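You operate a simulated robot arm through the tools that you are given. There is no shell and no other tool. Be economical: measure what you need, move in short steps, check, and stop when the job is done.

The job below is to be done with a simulated two-armed robot. You get a single attempt, and the scene is never put back.

TASK
Put three of the long pastries from the top of the back counter on the shelf under the back counter. Open the right door of the tall fridge, put the pastry box on the top of the back counter away on the fridge shelf marked baked and shut the door again. Take the lid off the small cup and lay it down on the top of the back counter. Close the right door of the wide cupboard. The order is free.

It is judged by the outcome, as a careful person would: the job done as asked, and still so three seconds after it is handed in. It fails if anything else is knocked over, pushed out of place, dropped, spilled or broken. Lids that push on must go on centred and level and be pressed home; caps that screw on are set level and turned clockwise until they are tight.

THE ROBOT
Two 7-joint arms with two-finger parallel grippers on one trunk, on a base that drives. Base frame: it is fixed to the floor where the robot stands at the start and does not move with it; the origin is under the middle of the robot, x ahead of it, y to its left, z up. Units: mm, rad, N and s.
The left shoulder is at the start at [50, 165, 1105], the right one opposite. With the tool pointing down near the work surface each hand reaches from about 240 to 700 mm from the robot's upright axis, wherever it stands, measured 20 degrees to its own side. Places, roughly: fridge shelf marked BAKED [-6600, -1200, 1300]; long pastry (6x9x3 cm) [700, -200, 900]; right door of the tall fridge [-6700, -900, 900]; right door of the wide cupboard [-400, -1100, 1700]; shelf under the back counter [700, 400, 200]. Payload 3.91 kg a hand.
The tool frame of a hand sits at the grasp point between the pads (the TCP): z along the fingers, y along the line on which they close. The tips reach 30 mm beyond it. Largest opening 110 mm; finger width 20, thickness 10; the body of the gripper, 48 by 112 mm, starts 55 mm behind the TCP.
Orientation is that of the tool frame in the base frame, as [roll, pitch, yaw] about the fixed x, y, z axes, in that order (R = Rz(yaw) Ry(pitch) Rx(roll)). With the fingers straight down and closing along the base's y, the tool's x points along the base's -x, its y along +y and its z along -z.

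THE INTERFACE
- The arms move only by the tool servo_tool. It takes "left_motion", "right_motion" or both (then of equal length, played together; a hand with none holds still); each is a list of rows, each a list of 3 entries, a list of its own where there are three numbers: the shift along the tool's x, y, z in units of 50 mm (1.0 is 50 mm), then the turn, a rotation vector about the tool's x, y, z in units of 8 degrees (1.0 is 8 degrees), then the opening, from 0 (shut) to 1 (fully open). In form: [[[dx, dy, dz], [ax, ay, az], hand], ...]. A call has 1 to 20 rows; each row shifts and turns the commanded pose from where the row before left it, along the tool's axes as they then stand. A call with a number of a shift or a turn outside -1 to 1 is refused whole. Rows are played at 5 a second. More than 50 mm and 0.15 rad between two rows, or a gripper value outside its range, and nothing of the call is played. A pose out of reach is approached as far as the arm can. The call stops where the force on the tool passes 40 N (or 10 N more than at its start, if that is more) or the arm is blocked; 0.2 s more then pass. Each finger travels about 45 mm/s and halts on what it meets, pressing with about 43 N; the grip force reading is that of the motor and also rises with nothing between the fingers. The clock runs only during rows and for 0.2 s after the last one: add rows that do not move to give the fingers time. The reply holds the time, the measured pose of the TCP, the force on the tool along the base axes, the opening and the grip force, in the units named above and with some noise, with the torque about the TCP (base axes, N m) and any sound that the robot's microphone picked up.
- Cameras (640 x 400 px; columns grow to the right, rows downward): "scene" is now at [116.5, 31, 1293.2]; the picture's right is [0.35, -0.94, 0.00], its down [-0.37, -0.14, -0.92] and it looks along [0.86, 0.32, -0.40] (base axes); focal length 214 px, centre (320, 200). "left" rides on the left gripper at [73, -17, -103] in its tool frame; the picture's right is [0.23, 0.97, 0.00], its down [-0.76, 0.18, -0.62] and it looks along [-0.61, 0.14, 0.78] (tool axes); focal length 222 px, centre (320, 200). "right" rides on the right gripper at [72, 17, -103] in its tool frame; the picture's right is [-0.23, 0.97, 0.00], its down [-0.76, -0.18, -0.62] and it looks along [-0.61, -0.14, 0.78] (tool axes); focal length 222 px, centre (320, 200). There is no depth. A picture from a camera that has moved, and an enlarged one, comes with that camera's place and axes in the base frame and with its lens.
- camera(camera): a new picture of that camera. The clock stands still meanwhile.
- slide_trunk(by): slides the trunk up (or, below 0, down) by that many mm; the arms and the scene camera ride with it, the base frame stays. It gives what a move gives, with no picture.
- base_move(legs): drives the robot by 1 to 6 legs, each [ahead, left, turn to the left] in mm, mm and rad, along the robot's own axes; the way and the turn of a leg run together, so that a leg with both is an arc; at most 1500 mm and 3.142 rad a leg. The arms and the cameras ride along, it lands a little off, and it stops where it bumps. It gives what a move gives.
- head_to(pan, tilt): turns the head with the scene camera to pan (to the left, within 1.396 rad either way) and tilt (down, from -0.506 to 1.204), counted from straight ahead of the robot. It gives what a move gives.
- inspect(camera, box): a new picture of the part [left, top, right, bottom] of that camera's present view, enlarged. The clock stands still meanwhile.
- finish_job(): hands the job in; it is judged then, once.

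Go step by step. Nothing tells you exact positions but the pictures and the camera data: compare them with the known pose of the tool, close in by small moves and look again before you grip or let go. The budget is 186 turns and 158 pictures, counting those below and the enlarged ones. Unless the task says otherwise, let go and move clear before handing in, and close with one line.

The tools are called after "Request:" as name(argument=value, ...) on one line, values as JSON. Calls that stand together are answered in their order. servo_tool: Moves the arms, as the interface text tells. Its arguments: {"type":"object","properties":{"left_motion":{"type":"array"},"right_motion":{"type":"array"}},"required":[]} The other tools are called the same way: slide_trunk (by) slides the trunk up or down; base_move (legs) drives the base; head_to (pan, tilt) turns the head that bears the scene camera; camera (camera) takes a picture; inspect (camera, box) takes an enlarged picture of a part of a camera's view; finish_job () hands the job in.

At the start:

```text
time_s: 0.0
left_tcp_pos: [416.3, 291.5, 1208.4]
left_orientation: [3.14, -0.001, -3.139]
left_ft_force: [-0.1, 1.0, 0.0]
left_wrist_torque: [0.02, 0.02, 0.0]
left_gripper_width: 110.1
left_finger_force: 0.0
right_tcp_pos: [413.8, -53.2, 1127.8]
right_orientation: [3.141, 0.0, 3.141]
right_ft_force: [-0.6, 0.3, 0.4]
right_wrist_torque: [-0.03, 0.0, 0.0]
right_gripper_width: 110.0
right_finger_force: 0.1
trunk travel left (down, up): [-325.0, 178.0]
robot x, y, heading: [2.0, 1.2, 0.003]
head pan, tilt: [0.354, 0.408]
```

scene: 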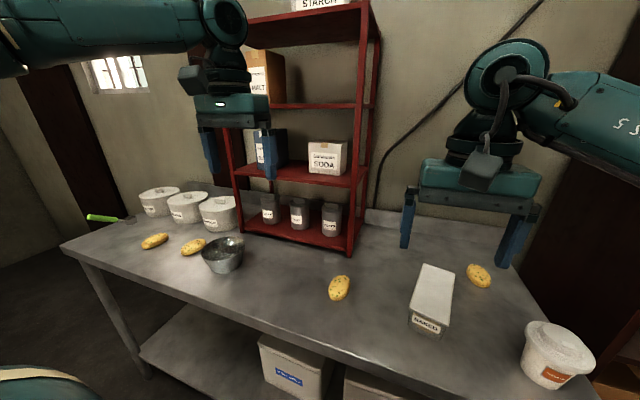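
right: 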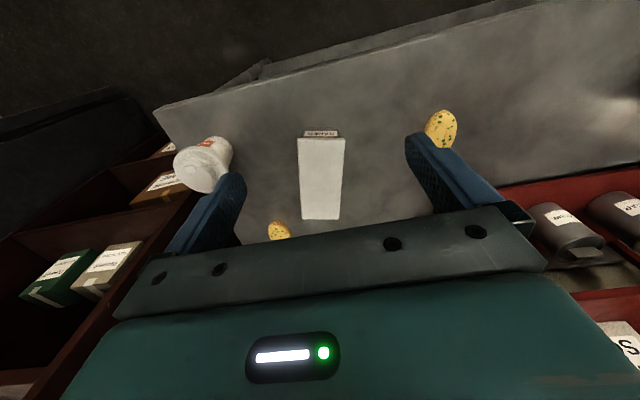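
left: 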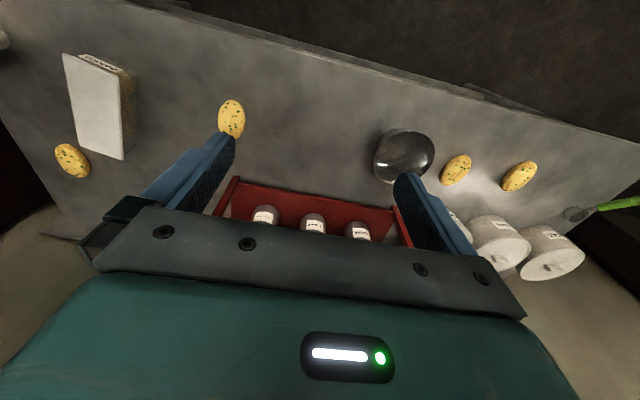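

I see the back counter with four pastries, the pastry box, a lidded tub at the right and bins on the shelf below. I'll look closer at the right half and around the room first.

Request:
inspect(camera="scene", box=[380, 220, 640, 400])

Request:
inspect(camera="scene", box=[60, 170, 320, 340])

Request:
head_to(pan=-1.39, tilt=0.1)

Request:
camera(camera="scene")

```text
2.22 times, centred on (510, 310) of scene
camera zoom: at [116.5, 31.0, 1293.2], right [0.35, -0.94, 0.0], down [-0.37, -0.14, -0.92], along [0.86, 0.32, -0.4], focal length 477 px, centre (-102, -44)
```

zoom: 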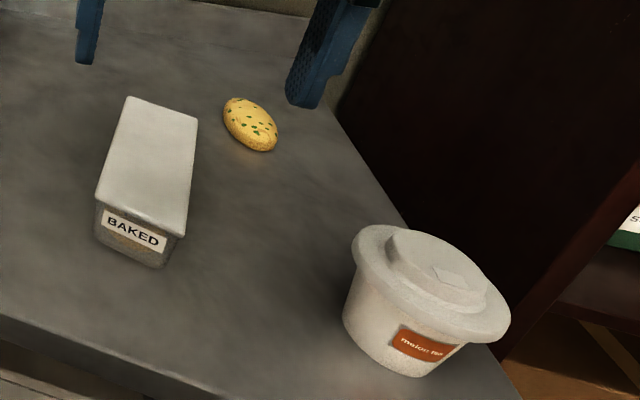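

```text
2.35 times, centred on (190, 255) of scene
camera zoom: at [116.5, 31.0, 1293.2], right [0.35, -0.94, 0.0], down [-0.37, -0.14, -0.92], along [0.86, 0.32, -0.4], focal length 505 px, centre (626, 71)
```

zoom: 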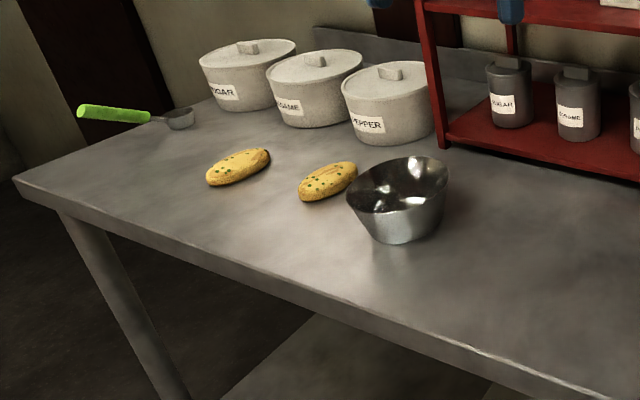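

```text
time_s: 1.8
left_tcp_pos: [416.6, 292.0, 1209.0]
left_orientation: [-3.141, 0.0, -3.142]
left_ft_force: [-0.8, 0.5, 0.8]
left_wrist_torque: [-0.04, -0.02, -0.01]
left_gripper_width: 109.8
left_finger_force: 0.1
right_tcp_pos: [412.8, -53.3, 1127.9]
right_orientation: [3.141, 0.0, -3.141]
right_ft_force: [0.2, 0.7, 0.1]
right_wrist_torque: [-0.04, 0.0, 0.01]
right_gripper_width: 109.9
right_finger_force: 0.0
trunk travel left (down, up): [-325.0, 178.0]
robot x, y, heading: [1.9, -0.1, -0.001]
head pan, tilt: [-1.389, 0.099]
```

```text
152 pictures are left
camera scene: at [46.4, -91.6, 1322.0], right [-0.98, -0.18, 0.0], down [-0.02, 0.1, -0.99], along [0.18, -0.98, -0.1], focal length 214 px, centre (320, 200)
```

scene: 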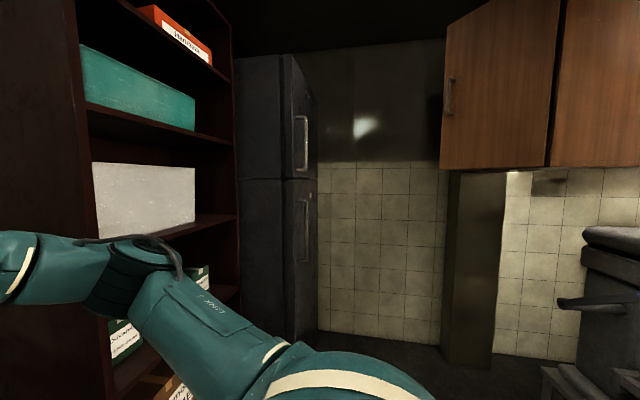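

The scene's right side shows a rack, a dark fridge-like cabinet and a wall cupboard. I'll back off from the counter and turn right to look around.

Request:
base_move(legs=[[-300, 0, 0]])

Request:
camera(camera="scene")

Request:
head_to(pan=1.39, tilt=0.2)

Request:
camera(camera="scene")

Request:
head_to(pan=0, tilt=0.5)

Request:
camera(camera="scene")

```text
time_s: 3.9
left_tcp_pos: [107.7, 292.0, 1208.5]
left_orientation: [3.14, 0.0, 3.14]
left_ft_force: [0.6, 0.1, 0.1]
left_wrist_torque: [0.0, 0.02, -0.03]
left_gripper_width: 109.9
left_finger_force: 0.2
right_tcp_pos: [103.1, -54.8, 1127.4]
right_orientation: [-3.141, 0.001, 3.139]
right_ft_force: [0.1, -0.1, 0.3]
right_wrist_torque: [0.0, 0.0, 0.0]
right_gripper_width: 110.0
right_finger_force: 0.0
trunk travel left (down, up): [-325.0, 178.0]
robot x, y, heading: [-308.4, 5.4, -0.002]
head pan, tilt: [-1.389, 0.099]
```

```text
151 pictures are left
camera scene: at [-263.0, -91.3, 1322.1], right [-0.98, -0.18, 0.0], down [-0.02, 0.1, -1.0], along [0.18, -0.98, -0.1], focal length 214 px, centre (320, 200)
```

scene: 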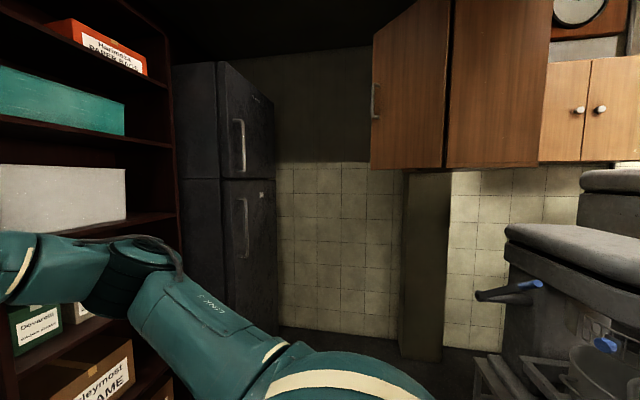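

```text
time_s: 6.3
left_tcp_pos: [109.0, 291.7, 1208.5]
left_orientation: [-3.141, 0.002, 3.14]
left_ft_force: [0.1, 0.3, -0.1]
left_wrist_torque: [-0.01, -0.01, 0.0]
left_gripper_width: 110.2
left_finger_force: 0.1
right_tcp_pos: [104.5, -54.8, 1127.4]
right_orientation: [-3.141, -0.002, 3.139]
right_ft_force: [-0.2, 0.8, -0.5]
right_wrist_torque: [-0.03, 0.03, 0.0]
right_gripper_width: 110.2
right_finger_force: 0.0
trunk travel left (down, up): [-325.0, 178.0]
robot x, y, heading: [-306.7, -0.9, -0.003]
head pan, tilt: [1.389, 0.201]
```

```text
150 pictures are left
camera scene: at [-261.6, 90.9, 1312.7], right [0.98, -0.18, 0.0], down [-0.04, -0.2, -0.98], along [0.18, 0.96, -0.2], focal length 214 px, centre (320, 200)
```

scene: 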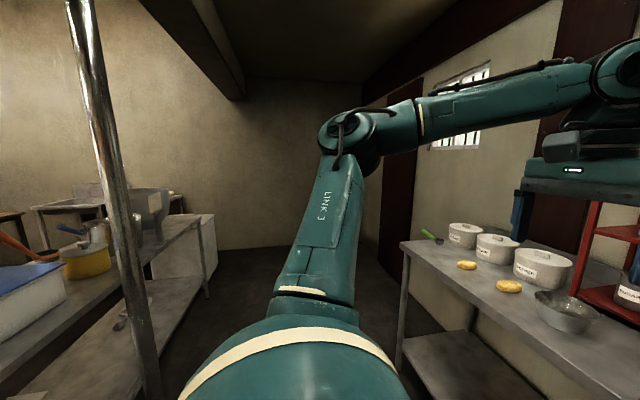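

```text
time_s: 7.8
left_tcp_pos: [109.0, 292.1, 1207.1]
left_orientation: [3.141, 0.0, 3.14]
left_ft_force: [0.5, -0.1, 0.2]
left_wrist_torque: [0.01, -0.04, -0.01]
left_gripper_width: 110.0
left_finger_force: 0.2
right_tcp_pos: [104.2, -55.1, 1128.4]
right_orientation: [-3.14, 0.001, 3.139]
right_ft_force: [-0.8, 0.1, -0.6]
right_wrist_torque: [-0.01, -0.01, 0.0]
right_gripper_width: 110.3
right_finger_force: 0.0
trunk travel left (down, up): [-325.0, 178.0]
robot x, y, heading: [-308.4, 1.0, -0.003]
head pan, tilt: [0.0, 0.499]
```

```text
149 pictures are left
camera scene: at [-187.8, -0.9, 1285.0], right [0.0, -1.0, 0.0], down [-0.48, 0.0, -0.88], along [0.88, 0.0, -0.48], focal length 214 px, centre (320, 200)
```

scene: 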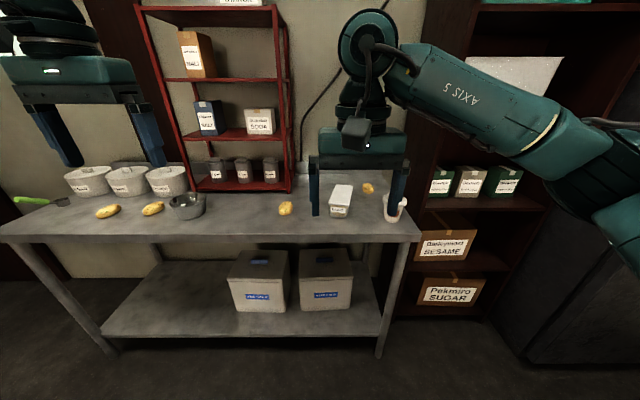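

The free part of the lower shelf lies left of the bins (y≈520–1050). I'll shift the robot left so the left hand faces the two left pastries, tilt the left tool forward about 40°, and look with its camera.

Request:
base_move(legs=[[0, 600, 0], [300, 0, 0]])

Request:
servo_tool(left_motion=[[[0, 0, 1], [0, -1, 0], 1], [[0, 0, 1], [0, -1, 0], 1], [[0, 0, 0.6], [0, -1, 0], 1], [[0, 0, 0], [0, -1, 0], 1], [[0, 0, 0], [0, -1, 0], 1]])

Request:
camera(camera="left")

Request:
head_to(pan=0.35, tilt=0.7)

Request:
camera(camera="scene")

```text
time_s: 12.9
left_tcp_pos: [413.6, 887.0, 1207.1]
left_orientation: [-3.142, -0.001, -3.139]
left_ft_force: [0.1, 0.4, -1.1]
left_wrist_torque: [-0.03, 0.0, 0.06]
left_gripper_width: 110.1
left_finger_force: 0.2
right_tcp_pos: [411.2, 541.8, 1128.1]
right_orientation: [-3.141, 0.0, -3.14]
right_ft_force: [-0.2, 1.4, 0.2]
right_wrist_torque: [-0.01, 0.01, 0.0]
right_gripper_width: 110.0
right_finger_force: 0.1
trunk travel left (down, up): [-325.0, 178.0]
robot x, y, heading: [-1.0, 592.1, 0.005]
head pan, tilt: [0.0, 0.499]
```

```text
time_s: 14.1
left_tcp_pos: [428.5, 885.4, 1080.1]
left_orientation: [-3.138, 0.7, -3.137]
left_ft_force: [1.1, -0.3, -0.6]
left_wrist_torque: [0.0, -0.04, -0.02]
left_gripper_width: 109.8
left_finger_force: 0.0
right_tcp_pos: [411.3, 540.7, 1129.9]
right_orientation: [-3.14, 0.0, -3.139]
right_ft_force: [-0.1, 0.2, 0.8]
right_wrist_torque: [0.02, 0.0, -0.01]
right_gripper_width: 110.1
right_finger_force: 0.0
trunk travel left (down, up): [-325.0, 178.0]
robot x, y, heading: [-3.3, 596.3, -0.001]
head pan, tilt: [0.0, 0.499]
```

```text
148 pictures are left
camera left: at [306.0, 869.8, 1112.6], right [-0.18, 0.97, -0.15], down [0.18, 0.18, 0.97], along [0.97, 0.14, -0.21], focal length 222 px, centre (320, 200)
```

left: 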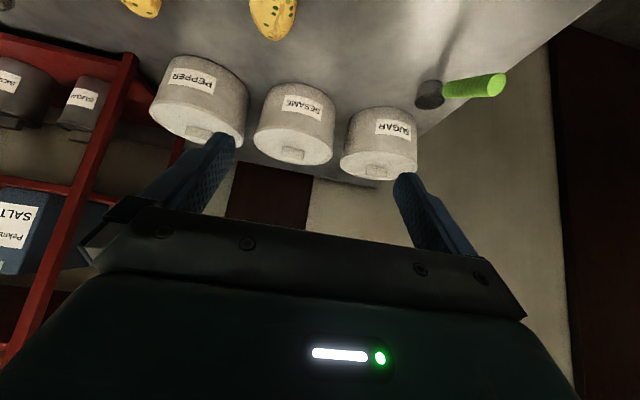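

```text
time_s: 14.9
left_tcp_pos: [428.3, 887.8, 1079.1]
left_orientation: [3.141, 0.698, -3.139]
left_ft_force: [-0.2, 0.0, -0.3]
left_wrist_torque: [0.01, -0.03, -0.01]
left_gripper_width: 109.9
left_finger_force: 0.0
right_tcp_pos: [410.2, 540.5, 1128.6]
right_orientation: [3.141, 0.0, -3.14]
right_ft_force: [0.1, 0.4, 0.7]
right_wrist_torque: [-0.03, 0.02, -0.03]
right_gripper_width: 109.9
right_finger_force: 0.1
trunk travel left (down, up): [-325.0, 178.0]
robot x, y, heading: [-3.3, 595.7, 0.002]
head pan, tilt: [0.351, 0.7]
```

```text
147 pictures are left
camera scene: at [107.0, 621.9, 1267.3], right [0.34, -0.94, 0.0], down [-0.6, -0.22, -0.77], along [0.72, 0.26, -0.64], focal length 214 px, centre (320, 200)
```

scene: 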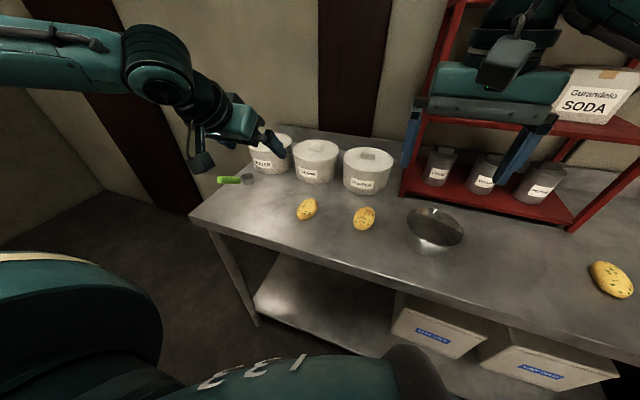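

Pastry D is at about (520, 811), C at (540, 648), both lying nearly along x. I'll move the left hand above D, yawed -11°, and check.

Request:
servo_tool(left_motion=[[[0.101, -0.507, 0.95], [0, 0, 0], 1], [[0.101, -0.507, 0.95], [0, 0, 0], 1], [[0.101, -0.507, 0.95], [0, 0, 0], 1], [[0, 0, 0], [0.44, 0, 0.527], 1], [[0, 0, 0], [0.44, 0, 0.527], 1], [[0, 0, 0], [0, 0, 0], 0.85]])

Request:
inspect(camera="scene", box=[200, 120, 440, 270])

Request:
camera(camera="left")

```text
refused: row 1 steps farther than a row can; nothing moved
```

```text
2.67 times, centred on (320, 195) of scene
camera zoom: at [107.0, 621.9, 1267.3], right [0.34, -0.94, 0.0], down [-0.6, -0.22, -0.77], along [0.72, 0.26, -0.64], focal length 572 px, centre (320, 213)
```

zoom: 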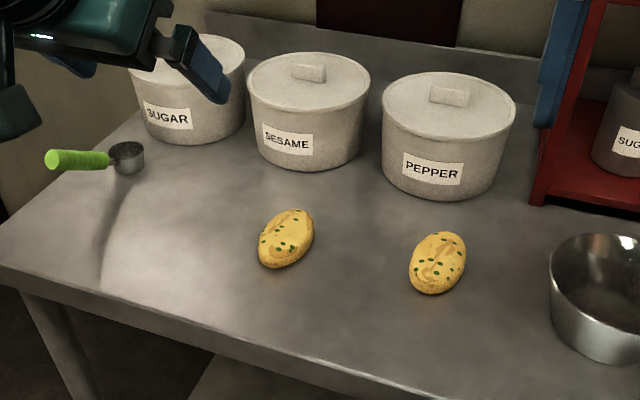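

```text
145 pictures are left
camera left: at [306.2, 869.9, 1112.8], right [-0.18, 0.97, -0.15], down [0.18, 0.18, 0.97], along [0.97, 0.14, -0.21], focal length 222 px, centre (320, 200)
```

left: 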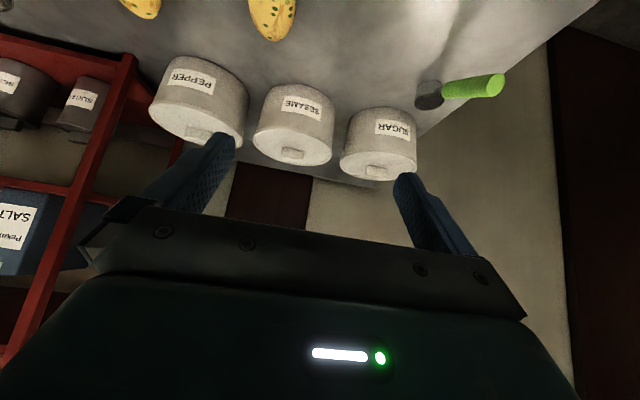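

The step norm was too large; I'll repeat with four smaller rows.

Request:
servo_tool(left_motion=[[[0.076, -0.38, 0.713], [0, 0, 0], 1], [[0.076, -0.38, 0.713], [0, 0, 0], 1], [[0.076, -0.38, 0.713], [0, 0, 0], 1], [[0.076, -0.38, 0.713], [0, 0, 0], 1], [[0, 0, 0], [0.44, 0, 0.527], 1], [[0, 0, 0], [0.44, 0, 0.527], 1], [[0, 0, 0], [0, 0, 0], 0.85]])

Request:
inspect(camera="scene", box=[200, 120, 440, 270])

Request:
camera(camera="left")

```text
time_s: 16.5
left_tcp_pos: [508.7, 810.0, 962.2]
left_orientation: [3.141, 0.699, 2.953]
left_ft_force: [0.7, -0.2, -0.4]
left_wrist_torque: [0.01, 0.01, -0.01]
left_gripper_width: 93.6
left_finger_force: 0.0
right_tcp_pos: [411.2, 541.0, 1127.4]
right_orientation: [3.141, 0.003, -3.14]
right_ft_force: [0.3, 0.4, 0.1]
right_wrist_torque: [0.01, -0.01, -0.02]
right_gripper_width: 110.1
right_finger_force: 0.0
trunk travel left (down, up): [-325.0, 178.0]
robot x, y, heading: [-4.9, 598.1, 0.004]
head pan, tilt: [0.351, 0.7]
```

```text
2.67 times, centred on (320, 195) of scene
camera zoom: at [107.0, 621.9, 1267.3], right [0.35, -0.94, 0.0], down [-0.6, -0.22, -0.76], along [0.72, 0.26, -0.64], focal length 572 px, centre (320, 213)
```

zoom: 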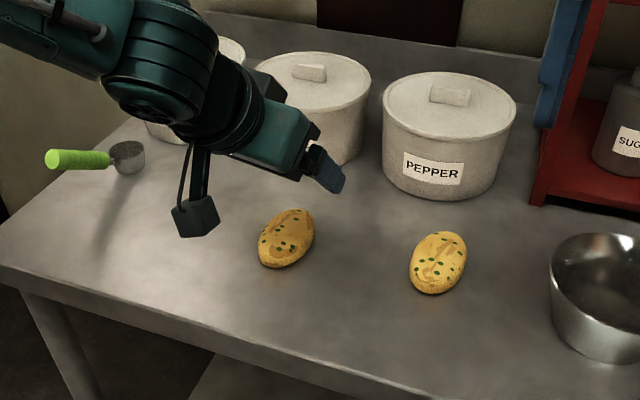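

```text
143 pictures are left
camera left: at [385.3, 817.5, 994.9], right [0.01, 0.99, -0.15], down [0.21, 0.14, 0.97], along [0.98, -0.04, -0.21], focal length 222 px, centre (320, 200)
```

left: 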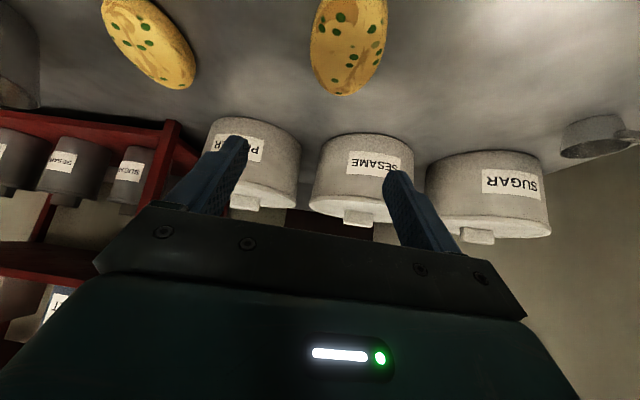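

The hand is lined up over pastry D. I'll go straight down to z≈873 and close.

Request:
servo_tool(left_motion=[[[0.572, 0.02, 0.682], [0, 0, 0], 0.85], [[0.572, 0.02, 0.682], [0, 0, 0], 0.85], [[0, 0, 0], [0, 0, 0], 0.85]])

Request:
inspect(camera="scene", box=[200, 120, 440, 270])

```text
time_s: 17.3
left_tcp_pos: [508.9, 812.6, 871.2]
left_orientation: [3.141, 0.699, 2.95]
left_ft_force: [-0.3, 0.3, 0.3]
left_wrist_torque: [-0.02, 0.0, -0.02]
left_gripper_width: 93.4
left_finger_force: 0.0
right_tcp_pos: [410.0, 541.4, 1129.1]
right_orientation: [3.141, -0.001, -3.14]
right_ft_force: [0.3, -0.4, -0.4]
right_wrist_torque: [-0.02, 0.0, 0.0]
right_gripper_width: 109.9
right_finger_force: 0.1
trunk travel left (down, up): [-325.0, 178.0]
robot x, y, heading: [1.8, 592.9, 0.002]
head pan, tilt: [0.351, 0.7]
```

```text
2.67 times, centred on (320, 195) of scene
camera zoom: at [106.8, 621.9, 1267.3], right [0.35, -0.94, 0.0], down [-0.6, -0.22, -0.77], along [0.72, 0.26, -0.64], focal length 572 px, centre (320, 213)
```

zoom: 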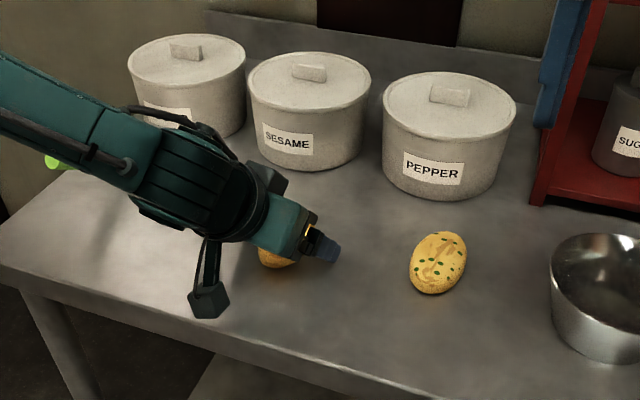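

The pastry sits between the fingers. Closing, then lifting 80 mm.

Request:
servo_tool(left_motion=[[[0, 0, 0], [0, 0, 0], 0.6], [[0, 0, 0], [0, 0, 0], 0.4], [[0, 0, 0], [0, 0, 0], 0.4], [[0, 0, 0], [0, 0, 0], 0.4], [[0, 0, 0], [0, 0, 0], 0.4], [[-0.4, 0, -0.48], [0, 0, 0], 0.4], [[-0.572, 0, -0.682], [0, 0, 0], 0.4]])

Request:
inspect(camera="scene", box=[200, 120, 440, 270])

Request:
camera(camera="left")

```text
time_s: 18.9
left_tcp_pos: [509.7, 812.0, 946.7]
left_orientation: [3.14, 0.698, 2.951]
left_ft_force: [-0.9, -1.3, 0.1]
left_wrist_torque: [0.03, -0.01, 0.0]
left_gripper_width: 51.7
left_finger_force: 43.0
right_tcp_pos: [410.8, 542.1, 1128.1]
right_orientation: [3.141, 0.0, -3.139]
right_ft_force: [-0.4, -0.3, -0.6]
right_wrist_torque: [0.01, 0.04, 0.0]
right_gripper_width: 109.9
right_finger_force: 0.0
trunk travel left (down, up): [-325.0, 178.0]
robot x, y, heading: [-2.7, 594.4, 0.002]
head pan, tilt: [0.351, 0.7]
```

```text
2.67 times, centred on (320, 195) of scene
camera zoom: at [106.6, 621.7, 1267.3], right [0.35, -0.94, 0.0], down [-0.6, -0.22, -0.77], along [0.72, 0.26, -0.64], focal length 572 px, centre (320, 213)
```

zoom: 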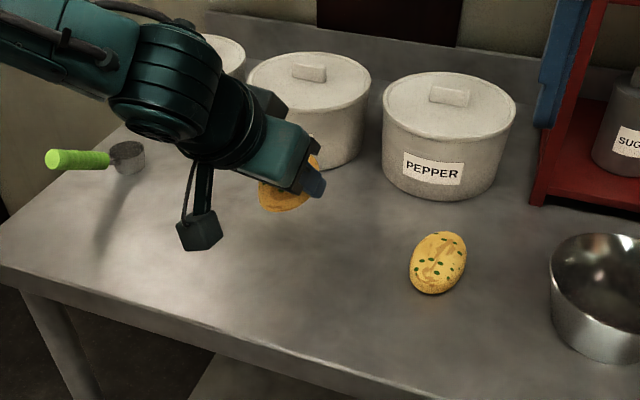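

```text
140 pictures are left
camera left: at [387.2, 817.9, 979.5], right [0.01, 0.99, -0.15], down [0.21, 0.14, 0.97], along [0.98, -0.04, -0.21], focal length 222 px, centre (320, 200)
```

left: 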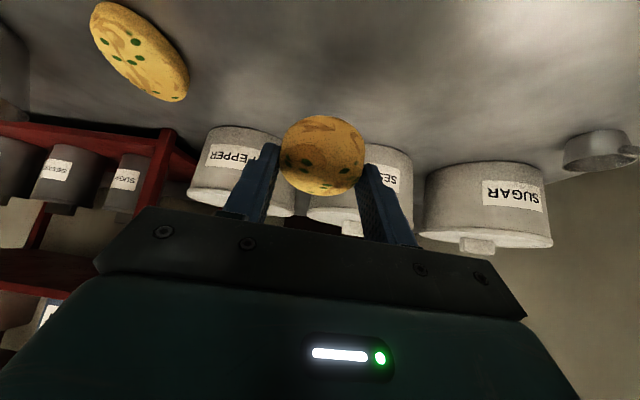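

The pastry is held; its tilt in the grip isn't clear, so I'll zoom in.

Request:
inspect(camera="scene", box=[280, 160, 340, 210])

Request:
inspect(camera="left", box=[240, 90, 400, 220])

Request:
camera(camera="right")

```text
8.00 times, centred on (310, 185) of scene
camera zoom: at [106.6, 621.7, 1267.3], right [0.35, -0.94, 0.0], down [-0.6, -0.22, -0.77], along [0.72, 0.26, -0.64], focal length 1716 px, centre (400, 320)
```

zoom: 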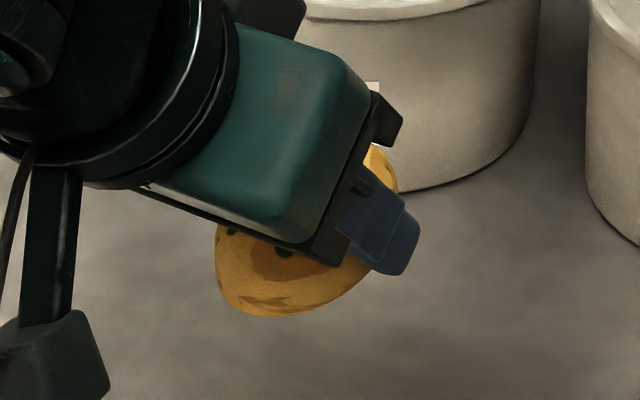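

```text
3.08 times, centred on (320, 155) of left
camera zoom: at [387.2, 817.9, 979.5], right [0.01, 0.99, -0.15], down [0.21, 0.14, 0.97], along [0.98, -0.04, -0.21], focal length 684 px, centre (320, 338)
```

zoom: 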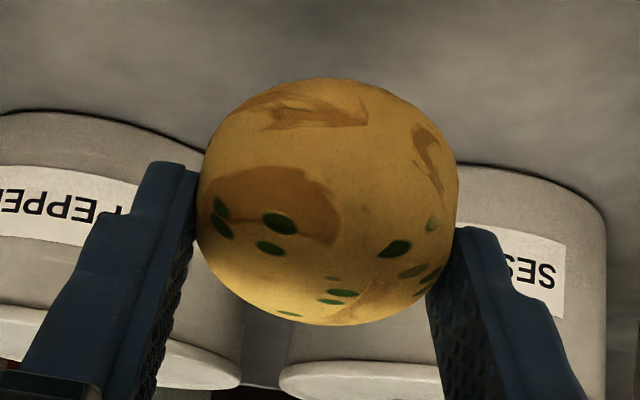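

```text
137 pictures are left
camera right: at [338.0, 557.4, 1233.3], right [0.23, 0.97, 0.0], down [0.76, -0.18, 0.62], along [0.61, -0.14, -0.78], focal length 222 px, centre (320, 200)
```

right: 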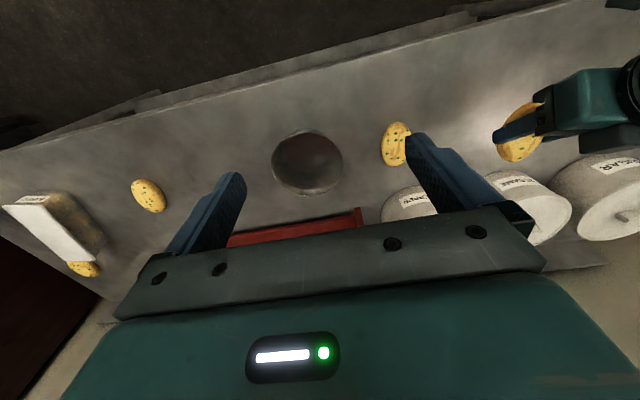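

The pastry is held level. Now I retract the right hand, back off, and lower the trunk fully.

Request:
servo_tool(right_motion=[[[1, 0, 0], [0, 0, 0], 1], [[1, 0, 0], [0, 0, 0], 1], [[1, 0, 0], [0, 0, 0], 0.5], [[0, 0, 0], [0, 0, 0], 0.2]])

Request:
base_move(legs=[[-330, 0, 0]])

Request:
slide_trunk(by=-320)

Request:
head_to(pan=0.3, tilt=0.65)

Request:
camera(camera="scene")

```text
time_s: 19.9
left_tcp_pos: [511.9, 812.3, 946.8]
left_orientation: [-3.14, 0.699, 2.952]
left_ft_force: [0.5, -0.3, -1.0]
left_wrist_torque: [-0.01, 0.01, -0.04]
left_gripper_width: 51.6
left_finger_force: 43.1
right_tcp_pos: [261.8, 541.4, 1130.1]
right_orientation: [3.141, 0.0, -3.14]
right_ft_force: [1.3, 0.5, 0.3]
right_wrist_torque: [0.01, -0.02, 0.01]
right_gripper_width: 58.3
right_finger_force: 0.0
trunk travel left (down, up): [-325.0, 178.0]
robot x, y, heading: [-2.2, 592.6, 0.004]
head pan, tilt: [0.351, 0.7]
```

```text
time_s: 22.0
left_tcp_pos: [188.2, 809.8, 945.9]
left_orientation: [-3.141, 0.7, 2.951]
left_ft_force: [-0.9, 0.7, 0.5]
left_wrist_torque: [-0.03, 0.05, 0.01]
left_gripper_width: 51.9
left_finger_force: 42.5
right_tcp_pos: [-58.3, 540.6, 1130.1]
right_orientation: [3.14, -0.001, -3.138]
right_ft_force: [-0.1, -0.5, -0.1]
right_wrist_torque: [-0.02, 0.0, 0.01]
right_gripper_width: 22.2
right_finger_force: 0.1
trunk travel left (down, up): [-325.0, 178.0]
robot x, y, heading: [-325.4, 593.3, 0.002]
head pan, tilt: [0.351, 0.7]
```

```text
time_s: 25.2
left_tcp_pos: [187.9, 810.8, 626.8]
left_orientation: [3.141, 0.697, 2.952]
left_ft_force: [-0.2, -0.9, -0.9]
left_wrist_torque: [-0.05, 0.02, 0.01]
left_gripper_width: 51.7
left_finger_force: 43.0
right_tcp_pos: [-58.8, 539.4, 810.0]
right_orientation: [-3.141, -0.001, -3.139]
right_ft_force: [0.5, 0.3, -0.3]
right_wrist_torque: [0.02, 0.02, 0.0]
right_gripper_width: 22.1
right_finger_force: 0.1
trunk travel left (down, up): [-5.0, 498.0]
robot x, y, heading: [-326.0, 592.6, -0.001]
head pan, tilt: [0.351, 0.7]
```

```text
time_s: 25.8
left_tcp_pos: [186.6, 810.5, 626.6]
left_orientation: [-3.141, 0.697, 2.953]
left_ft_force: [0.0, 0.3, -0.2]
left_wrist_torque: [-0.01, 0.02, 0.02]
left_gripper_width: 51.7
left_finger_force: 43.0
right_tcp_pos: [-58.5, 540.5, 811.1]
right_orientation: [-3.141, 0.0, -3.14]
right_ft_force: [-0.4, 0.0, 0.2]
right_wrist_torque: [0.0, -0.03, 0.01]
right_gripper_width: 21.9
right_finger_force: 0.0
trunk travel left (down, up): [-5.0, 498.0]
robot x, y, heading: [-322.5, 593.2, 0.004]
head pan, tilt: [0.3, 0.649]
```

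```text
136 pictures are left
camera scene: at [-213.0, 617.8, 951.6], right [0.3, -0.95, 0.0], down [-0.58, -0.18, -0.8], along [0.76, 0.24, -0.6], focal length 214 px, centre (320, 200)
```

scene: 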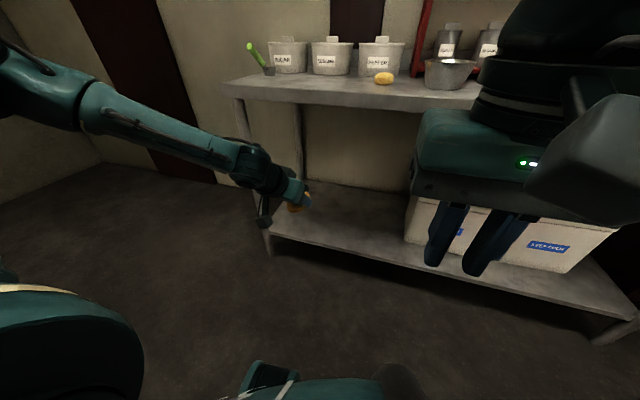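

The shelf seems to be near z≈205–210. I'll lower the left hand outside the counter to z≈300 and look again to gauge the shelf height.

Request:
servo_tool(left_motion=[[[0.514, 0, 0.613], [0, 0, 0], 0.4], [[0.514, 0, 0.613], [0, 0, 0], 0.4], [[0.514, 0, 0.613], [0, 0, 0], 0.4], [[0.514, 0, 0.613], [0, 0, 0], 0.4], [[0.514, 0, 0.613], [0, 0, 0], 0.4], [[0.514, 0, 0.613], [0, 0, 0], 0.4], [[0.514, 0, 0.613], [0, 0, 0], 0.4], [[0.514, 0, 0.613], [0, 0, 0], 0.4]])

Request:
camera(camera="scene")

Request:
camera(camera="left")

```text
time_s: 27.6
left_tcp_pos: [147.3, 868.1, 447.8]
left_orientation: [3.141, 0.698, 2.953]
left_ft_force: [1.1, 0.0, -0.4]
left_wrist_torque: [0.01, 0.03, -0.02]
left_gripper_width: 51.8
left_finger_force: 42.9
left hand out of reach, approached as far as the arm can: row 4, 5, 6, 7, 8
right_tcp_pos: [-59.7, 540.4, 809.9]
right_orientation: [3.141, 0.001, -3.138]
right_ft_force: [0.0, -0.2, -0.2]
right_wrist_torque: [0.0, 0.01, -0.01]
right_gripper_width: 22.0
right_finger_force: 0.1
trunk travel left (down, up): [-5.0, 498.0]
robot x, y, heading: [-322.9, 595.7, -0.002]
head pan, tilt: [0.3, 0.649]
```

```text
135 pictures are left
camera scene: at [-213.0, 617.8, 951.6], right [0.3, -0.95, 0.0], down [-0.58, -0.18, -0.8], along [0.76, 0.24, -0.6], focal length 214 px, centre (320, 200)
```

scene: 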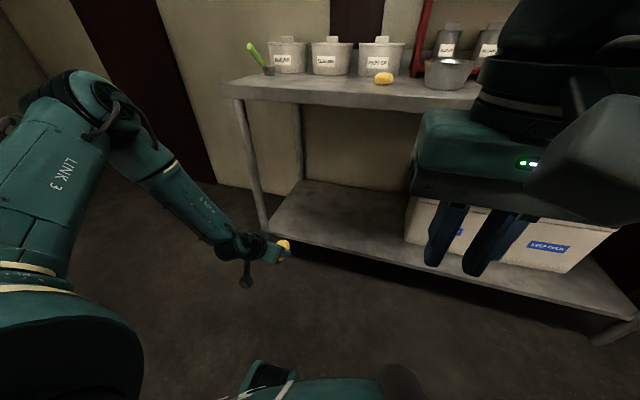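

```text
134 pictures are left
camera left: at [25.4, 875.6, 480.5], right [0.01, 0.99, -0.15], down [0.21, 0.14, 0.97], along [0.98, -0.04, -0.21], focal length 222 px, centre (320, 200)
```

left: 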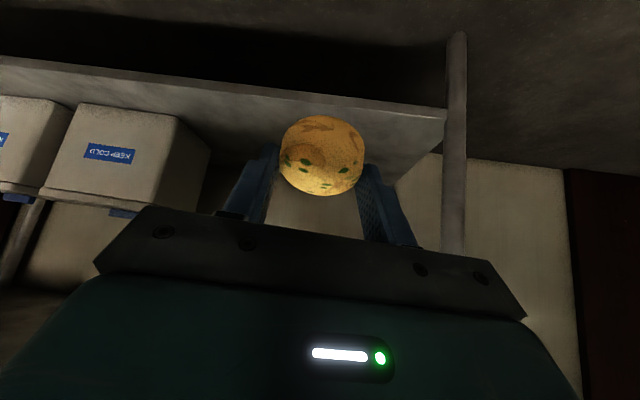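

The arm stopped at z≈448 there. I'll try reaching further ahead, where the low pose may be feasible.

Request:
servo_tool(left_motion=[[[-0.652, 0.165, 0.547], [0, 0, 0], 0.4], [[-0.652, 0.165, 0.547], [0, 0, 0], 0.4], [[-0.652, 0.165, 0.547], [0, 0, 0], 0.4], [[0, 0, 0], [0, 0, 0], 0.4], [[0, 0, 0], [0, 0, 0], 0.4]])

```text
time_s: 28.8
left_tcp_pos: [256.3, 883.7, 487.0]
left_orientation: [3.141, 0.698, 2.955]
left_ft_force: [0.7, 0.0, -1.1]
left_wrist_torque: [-0.01, -0.02, -0.02]
left_gripper_width: 51.5
left_finger_force: 43.0
left hand out of reach, approached as far as the arm can: row 1, 2, 3
right_tcp_pos: [-59.6, 539.7, 809.6]
right_orientation: [-3.141, 0.002, -3.14]
right_ft_force: [0.2, -0.1, -0.7]
right_wrist_torque: [-0.01, -0.01, 0.0]
right_gripper_width: 21.9
right_finger_force: 0.1
trunk travel left (down, up): [-5.0, 498.0]
robot x, y, heading: [-326.9, 593.2, -0.001]
head pan, tilt: [0.3, 0.649]
```

Reach fails with this tilt. I'll probe with the empty right hand whether a vertical tool can get down to shelf height.

Request:
servo_tool(right_motion=[[[-1, 0, 0], [0, 0, 0], 0.2], [[-1, 0, 0], [0, 0, 0], 0.2], [[-1, 0, 0], [0, 0, 0], 0.2], [[-1, 0, 0], [0, 0, 0], 0.2], [[0, 0, 1], [0, 0, 0], 0.2], [[0, 0, 1], [0, 0, 0], 0.2], [[0, 0, 1], [0, 0, 0], 0.2], [[0, 0, 1], [0, 0, 0], 0.2], [[0, 0, 1], [0, 0, 0], 0.2], [[0, 0, 1], [0, 0, 0], 0.2], [[0, 0, 1], [0, 0, 0], 0.2], [[0, 0, 1], [0, 0, 0], 0.2], [[0, 0, 1], [0, 0, 0], 0.2], [[0, 0, 1], [0, 0, 0], 0.2], [[0, 0, 1], [0, 0, 0], 0.2]])

Request:
camera(camera="scene")

```text
time_s: 32.0
left_tcp_pos: [256.7, 886.0, 488.1]
left_orientation: [3.141, 0.699, 2.954]
left_ft_force: [-0.9, 0.6, 0.2]
left_wrist_torque: [-0.01, -0.02, -0.03]
left_gripper_width: 51.4
left_finger_force: 42.5
right_tcp_pos: [140.0, 538.9, 264.6]
right_orientation: [-3.142, -0.001, -3.139]
right_ft_force: [-0.4, 0.4, 1.1]
right_wrist_torque: [0.0, -0.03, 0.0]
right_gripper_width: 21.9
right_finger_force: 0.0
trunk travel left (down, up): [-5.0, 498.0]
robot x, y, heading: [-328.4, 591.0, -0.004]
head pan, tilt: [0.3, 0.649]
```

```text
133 pictures are left
camera scene: at [-213.1, 617.8, 951.7], right [0.3, -0.95, 0.0], down [-0.58, -0.18, -0.8], along [0.76, 0.24, -0.6], focal length 214 px, centre (320, 200)
```

scene: 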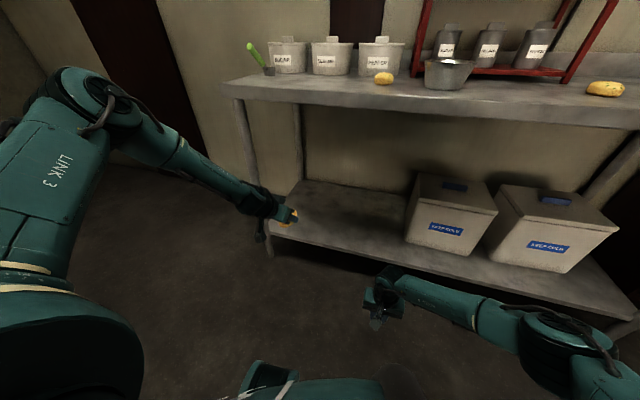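

A vertical tool reaches low easily, so I'll reduce the left tilt to 15°, which keeps the pastry only mildly nose-down, and read the pose.

Request:
servo_tool(left_motion=[[[0.6, 0, -0.6], [0, 0.78, 0], 0.4], [[0.6, 0, -0.3], [0, 0.78, 0], 0.4], [[0, 0, 0], [0, 0.78, 0], 0.4], [[0, 0, 0], [0, 0.78, 0], 0.4], [[0, 0, 0], [0, 0, 0], 0.4]], right_motion=[[[0, 0, -1], [0, 0, 0], 0.2], [[0, 0, -1], [0, 0, 0], 0.2], [[0, 0, -1], [0, 0, 0], 0.2], [[0, 0, -1], [0, 0, 0], 0.2], [[0, 0, -1], [0, 0, 0], 0.2]])

```text
time_s: 33.2
left_tcp_pos: [184.1, 896.7, 490.2]
left_orientation: [-3.141, 0.262, 2.954]
left_ft_force: [0.5, -0.8, -0.1]
left_wrist_torque: [0.01, 0.04, -0.01]
left_gripper_width: 51.6
left_finger_force: 42.7
right_tcp_pos: [143.0, 541.9, 511.4]
right_orientation: [3.14, 0.0, -3.14]
right_ft_force: [0.4, 0.2, 0.2]
right_wrist_torque: [0.01, -0.03, -0.01]
right_gripper_width: 21.8
right_finger_force: 0.1
trunk travel left (down, up): [-5.0, 498.0]
robot x, y, heading: [-324.1, 592.8, 0.002]
head pan, tilt: [0.3, 0.649]
```

Request:
servo_tool(left_motion=[[[0.159, -0.217, 0.75], [0, 0, 0], 0.4], [[0.159, -0.217, 0.75], [0, 0, 0], 0.4], [[0.159, -0.217, 0.75], [0, 0, 0], 0.4], [[0.159, -0.217, 0.75], [0, 0, 0], 0.4], [[0.159, -0.217, 0.75], [0, 0, 0], 0.4], [[0.159, -0.217, 0.75], [0, 0, 0], 0.4]], right_motion=[[[1, 0, 0], [0, 0, 0], 0.2], [[1, 0, 0], [0, 0, 0], 0.2], [[1, 0, 0], [0, 0, 0], 0.2], [[0, 0, 0], [0, 0, 0], 0.2], [[0, 0, 0], [0, 0, 0], 0.2], [[0, 0, 0], [0, 0, 0], 0.2]])

Request:
camera(camera="scene")

Request:
camera(camera="left")

```text
time_s: 34.6
left_tcp_pos: [118.5, 883.7, 421.2]
left_orientation: [-3.14, 0.265, 2.953]
left_ft_force: [-0.3, 0.1, -1.2]
left_wrist_torque: [-0.01, -0.03, 0.0]
left_gripper_width: 51.4
left_finger_force: 43.4
left hand out of reach, approached as far as the arm can: row 2, 3, 4, 5, 6
right_tcp_pos: [-10.1, 540.3, 512.9]
right_orientation: [3.141, -0.001, -3.14]
right_ft_force: [0.4, 0.6, 0.1]
right_wrist_torque: [-0.01, 0.0, 0.04]
right_gripper_width: 22.2
right_finger_force: 0.0
trunk travel left (down, up): [-5.0, 498.0]
robot x, y, heading: [-327.1, 592.7, 0.002]
head pan, tilt: [0.3, 0.649]
```

```text
132 pictures are left
camera scene: at [-213.0, 617.8, 951.6], right [0.3, -0.95, 0.0], down [-0.58, -0.18, -0.8], along [0.76, 0.24, -0.6], focal length 214 px, centre (320, 200)
```

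scene: 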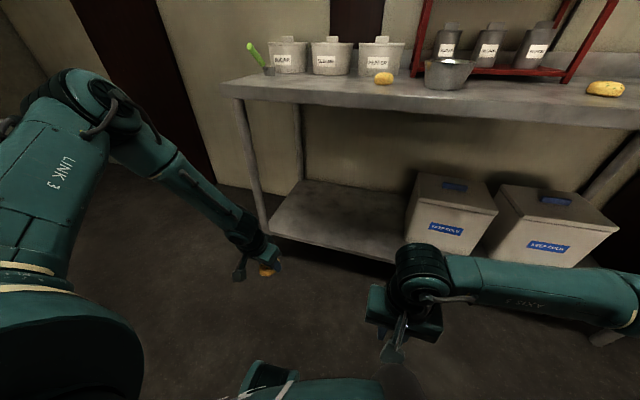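

```text
131 pictures are left
camera left: at [19.7, 886.2, 502.0], right [-0.03, 1.0, -0.06], down [0.6, 0.07, 0.8], along [0.8, -0.01, -0.6], focal length 222 px, centre (320, 200)
```

left: 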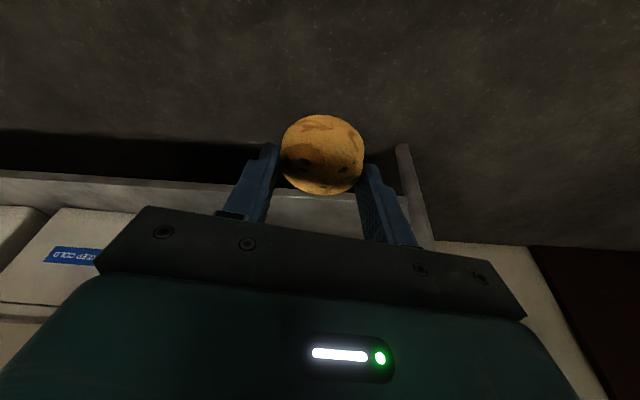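

The left arm is stuck in an elbow-up posture. I'll bring it inward and up, then try descending again from there.

Request:
servo_tool(left_motion=[[[-0.106, -0.796, -0.552], [0, 0, 0], 0.4], [[-0.106, -0.796, -0.552], [0, 0, 0], 0.4], [[-0.106, -0.796, -0.552], [0, 0, 0], 0.4], [[-0.106, -0.796, -0.552], [0, 0, 0], 0.4], [[-0.106, -0.796, -0.552], [0, 0, 0], 0.4], [[0.222, 0, 0.828], [0, 0, 0], 0.4], [[0.222, 0, 0.828], [0, 0, 0], 0.4], [[0.222, 0, 0.828], [0, 0, 0], 0.4], [[0.222, 0, 0.828], [0, 0, 0], 0.4], [[0.222, 0, 0.828], [0, 0, 0], 0.4], [[0.222, 0, 0.828], [0, 0, 0], 0.4], [[0.222, 0, 0.828], [0, 0, 0], 0.4]], right_motion=[[[0, -1, 0], [0, 0, 0], 0.2], [[0, -1, 0], [0, 0, 0], 0.2], [[0, -1, 0], [0, 0, 0], 0.2], [[0, 0, 0], [0, 0, 0], 0.2], [[0, 0, 0], [0, 0, 0], 0.2], [[0, 0, 0], [0, 0, 0], 0.2], [[0, 0, 0], [0, 0, 0], 0.2], [[0, 0, 0], [0, 0, 0], 0.2], [[0, 0, 0], [0, 0, 0], 0.2], [[0, 0, 0], [0, 0, 0], 0.2], [[0, 0, 0], [0, 0, 0], 0.2], [[0, 0, 0], [0, 0, 0], 0.2]])

Request:
camera(camera="scene")

```text
time_s: 37.2
left_tcp_pos: [47.1, 834.7, 426.1]
left_orientation: [-3.14, 0.265, 2.952]
left_ft_force: [-0.8, -0.3, 0.0]
left_wrist_torque: [0.01, 0.03, 0.02]
left_gripper_width: 51.3
left_finger_force: 42.9
left hand out of reach, approached as far as the arm can: row 5, 6, 7, 8, 9, 10, 11, 12
right_tcp_pos: [-9.5, 390.6, 512.3]
right_orientation: [3.14, 0.0, -3.141]
right_ft_force: [0.3, 0.7, -0.1]
right_wrist_torque: [0.01, 0.02, 0.01]
right_gripper_width: 22.2
right_finger_force: 0.0
trunk travel left (down, up): [-5.0, 498.0]
robot x, y, heading: [-324.2, 592.9, 0.001]
head pan, tilt: [0.3, 0.649]
```

```text
130 pictures are left
camera scene: at [-213.1, 617.8, 951.6], right [0.3, -0.95, 0.0], down [-0.58, -0.18, -0.8], along [0.76, 0.24, -0.6], focal length 214 px, centre (320, 200)
```

scene: 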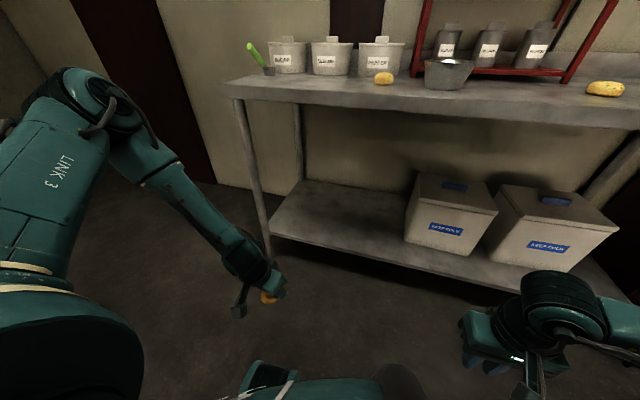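

The left arm's posture cannot go low, while the right one can. I'll raise the trunk, restore the left tilt, and set this pastry back on the counter for the right hand to take.

Request:
slide_trunk(by=320)

Request:
servo_tool(left_motion=[[[-0.249, 0, -0.927], [0, 0, 0], 0.4], [[-0.249, 0, -0.927], [0, 0, 0], 0.4], [[-0.249, 0, -0.927], [0, 0, 0], 0.4], [[-0.249, 0, -0.927], [0, 0, 0], 0.4], [[-0.249, 0, -0.927], [0, 0, 0], 0.4], [[0, 0, 0], [0, -0.78, 0], 0.4], [[0, 0, 0], [0, -0.78, 0], 0.4], [[0, 0, 0], [0, -0.78, 0], 0.4], [[0, 0, 0], [0, -0.78, 0], 0.4], [[0, 0, 0], [0, 0, 0], 0.4]])

```text
time_s: 40.4
left_tcp_pos: [46.2, 834.7, 747.0]
left_orientation: [3.142, 0.264, 2.953]
left_ft_force: [0.1, 0.0, -0.8]
left_wrist_torque: [-0.02, -0.03, -0.01]
left_gripper_width: 51.5
left_finger_force: 43.1
right_tcp_pos: [-10.4, 390.4, 832.2]
right_orientation: [-3.14, -0.001, -3.14]
right_ft_force: [-0.5, -0.7, -0.3]
right_wrist_torque: [0.02, -0.02, -0.01]
right_gripper_width: 22.0
right_finger_force: 0.2
trunk travel left (down, up): [-325.0, 178.0]
robot x, y, heading: [-324.6, 593.4, 0.003]
head pan, tilt: [0.3, 0.649]
```

```text
time_s: 42.6
left_tcp_pos: [66.0, 838.8, 989.7]
left_orientation: [-3.141, 0.698, 2.954]
left_ft_force: [-0.5, 0.7, -0.3]
left_wrist_torque: [-0.02, 0.03, 0.01]
left_gripper_width: 51.7
left_finger_force: 43.5
left hand out of reach, approached as far as the arm can: row 9
right_tcp_pos: [-11.8, 391.3, 831.6]
right_orientation: [-3.141, 0.0, -3.14]
right_ft_force: [-0.2, 0.2, 0.0]
right_wrist_torque: [-0.02, 0.02, -0.03]
right_gripper_width: 22.1
right_finger_force: 0.0
trunk travel left (down, up): [-325.0, 178.0]
robot x, y, heading: [-325.4, 593.7, 0.002]
head pan, tilt: [0.3, 0.649]
```

Request:
servo_tool(left_motion=[[[-0.551, 0.14, 0.463], [0, 0, 0], 0.4], [[-0.551, 0.14, 0.463], [0, 0, 0], 0.4], [[-0.551, 0.14, 0.463], [0, 0, 0], 0.4], [[0, 0, 0], [0, 0, 0], 0.4]], right_motion=[[[0, 0, -1], [0, 0, 0], 0.2], [[0, 0, -1], [0, 0, 0], 0.2], [[0, 0, -1], [0, 0, 0], 0.2], [[0, 0, -1], [0, 0, 0], 0.2]])

Request:
base_move(legs=[[330, 0, 0]])

Request:
camera(camera="scene")

```text
time_s: 43.6
left_tcp_pos: [176.4, 839.1, 990.5]
left_orientation: [-3.141, 0.7, 2.956]
left_ft_force: [-0.6, -0.3, -1.2]
left_wrist_torque: [-0.01, 0.03, 0.0]
left_gripper_width: 51.2
left_finger_force: 43.2
right_tcp_pos: [-6.6, 392.6, 1033.9]
right_orientation: [3.141, 0.0, -3.14]
right_ft_force: [-1.4, 1.2, -0.8]
right_wrist_torque: [0.0, 0.04, 0.01]
right_gripper_width: 22.1
right_finger_force: 0.0
trunk travel left (down, up): [-325.0, 178.0]
robot x, y, heading: [-327.2, 595.8, 0.001]
head pan, tilt: [0.3, 0.649]
```

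```text
time_s: 45.8
left_tcp_pos: [508.0, 840.1, 990.2]
left_orientation: [3.141, 0.698, 2.953]
left_ft_force: [1.1, 0.3, -0.6]
left_wrist_torque: [-0.05, 0.01, 0.05]
left_gripper_width: 51.3
left_finger_force: 43.0
right_tcp_pos: [327.4, 392.9, 1032.9]
right_orientation: [3.14, 0.001, -3.137]
right_ft_force: [0.9, 0.0, -0.3]
right_wrist_torque: [-0.03, 0.03, 0.0]
right_gripper_width: 21.9
right_finger_force: 0.1
trunk travel left (down, up): [-325.0, 178.0]
robot x, y, heading: [7.3, 597.1, 0.001]
head pan, tilt: [0.3, 0.649]
```

```text
129 pictures are left
camera scene: at [120.5, 618.8, 1271.5], right [0.3, -0.95, 0.0], down [-0.58, -0.18, -0.8], along [0.76, 0.24, -0.6], focal length 214 px, centre (320, 200)
```

scene: 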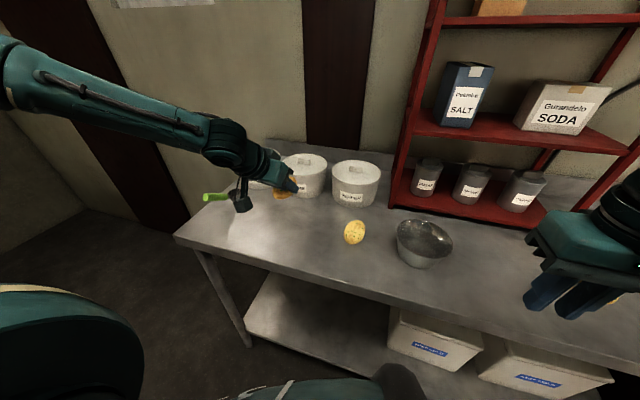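

Lowering to z≈872 and releasing on the counter.

Request:
servo_tool(left_motion=[[[0.506, 0, 0.603], [0, 0, 0], 0.4], [[0.506, 0, 0.603], [0, 0, 0], 0.4], [[0.49, 0, 0.588], [0, 0, 0], 0.4], [[0, 0, 0], [0, 0, 0], 0.4], [[0, 0, 0], [0, 0, 0], 0.55], [[0, 0, 0], [0, 0, 0], 0.8], [[0, 0, 0], [0, 0, 0], 0.8], [[0, 0, 0], [0, 0, 0], 0.8], [[-0.506, 0, -0.603], [0, 0, 0], 0.8], [[-0.506, 0, -0.603], [0, 0, 0], 0.8], [[-0.506, 0, -0.603], [0, 0, 0], 0.8], [[-0.506, 0, -0.603], [0, 0, 0], 0.8]])

Request:
camera(camera="scene")

```text
time_s: 48.4
left_tcp_pos: [510.2, 840.2, 1029.0]
left_orientation: [3.14, 0.698, 2.954]
left_ft_force: [-1.4, -0.6, 0.7]
left_wrist_torque: [0.0, 0.01, 0.01]
left_gripper_width: 87.8
left_finger_force: 0.1
right_tcp_pos: [327.8, 392.6, 1033.8]
right_orientation: [-3.141, -0.002, -3.139]
right_ft_force: [0.0, 0.7, 0.1]
right_wrist_torque: [0.01, -0.01, -0.04]
right_gripper_width: 22.0
right_finger_force: 0.1
trunk travel left (down, up): [-325.0, 178.0]
robot x, y, heading: [8.2, 598.4, 0.004]
head pan, tilt: [0.3, 0.649]
```

```text
128 pictures are left
camera scene: at [119.7, 618.7, 1271.6], right [0.3, -0.95, 0.0], down [-0.58, -0.18, -0.8], along [0.76, 0.24, -0.6], focal length 214 px, centre (320, 200)
```

scene: 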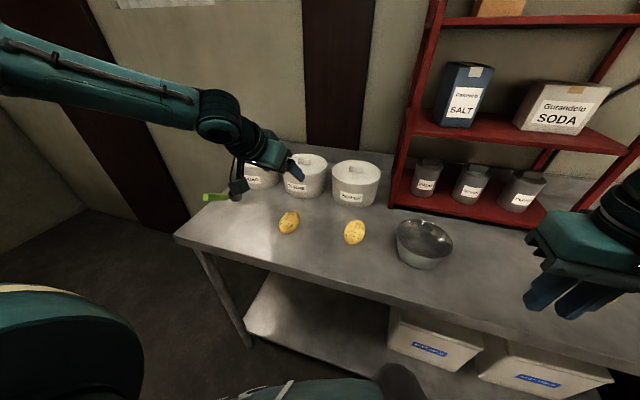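

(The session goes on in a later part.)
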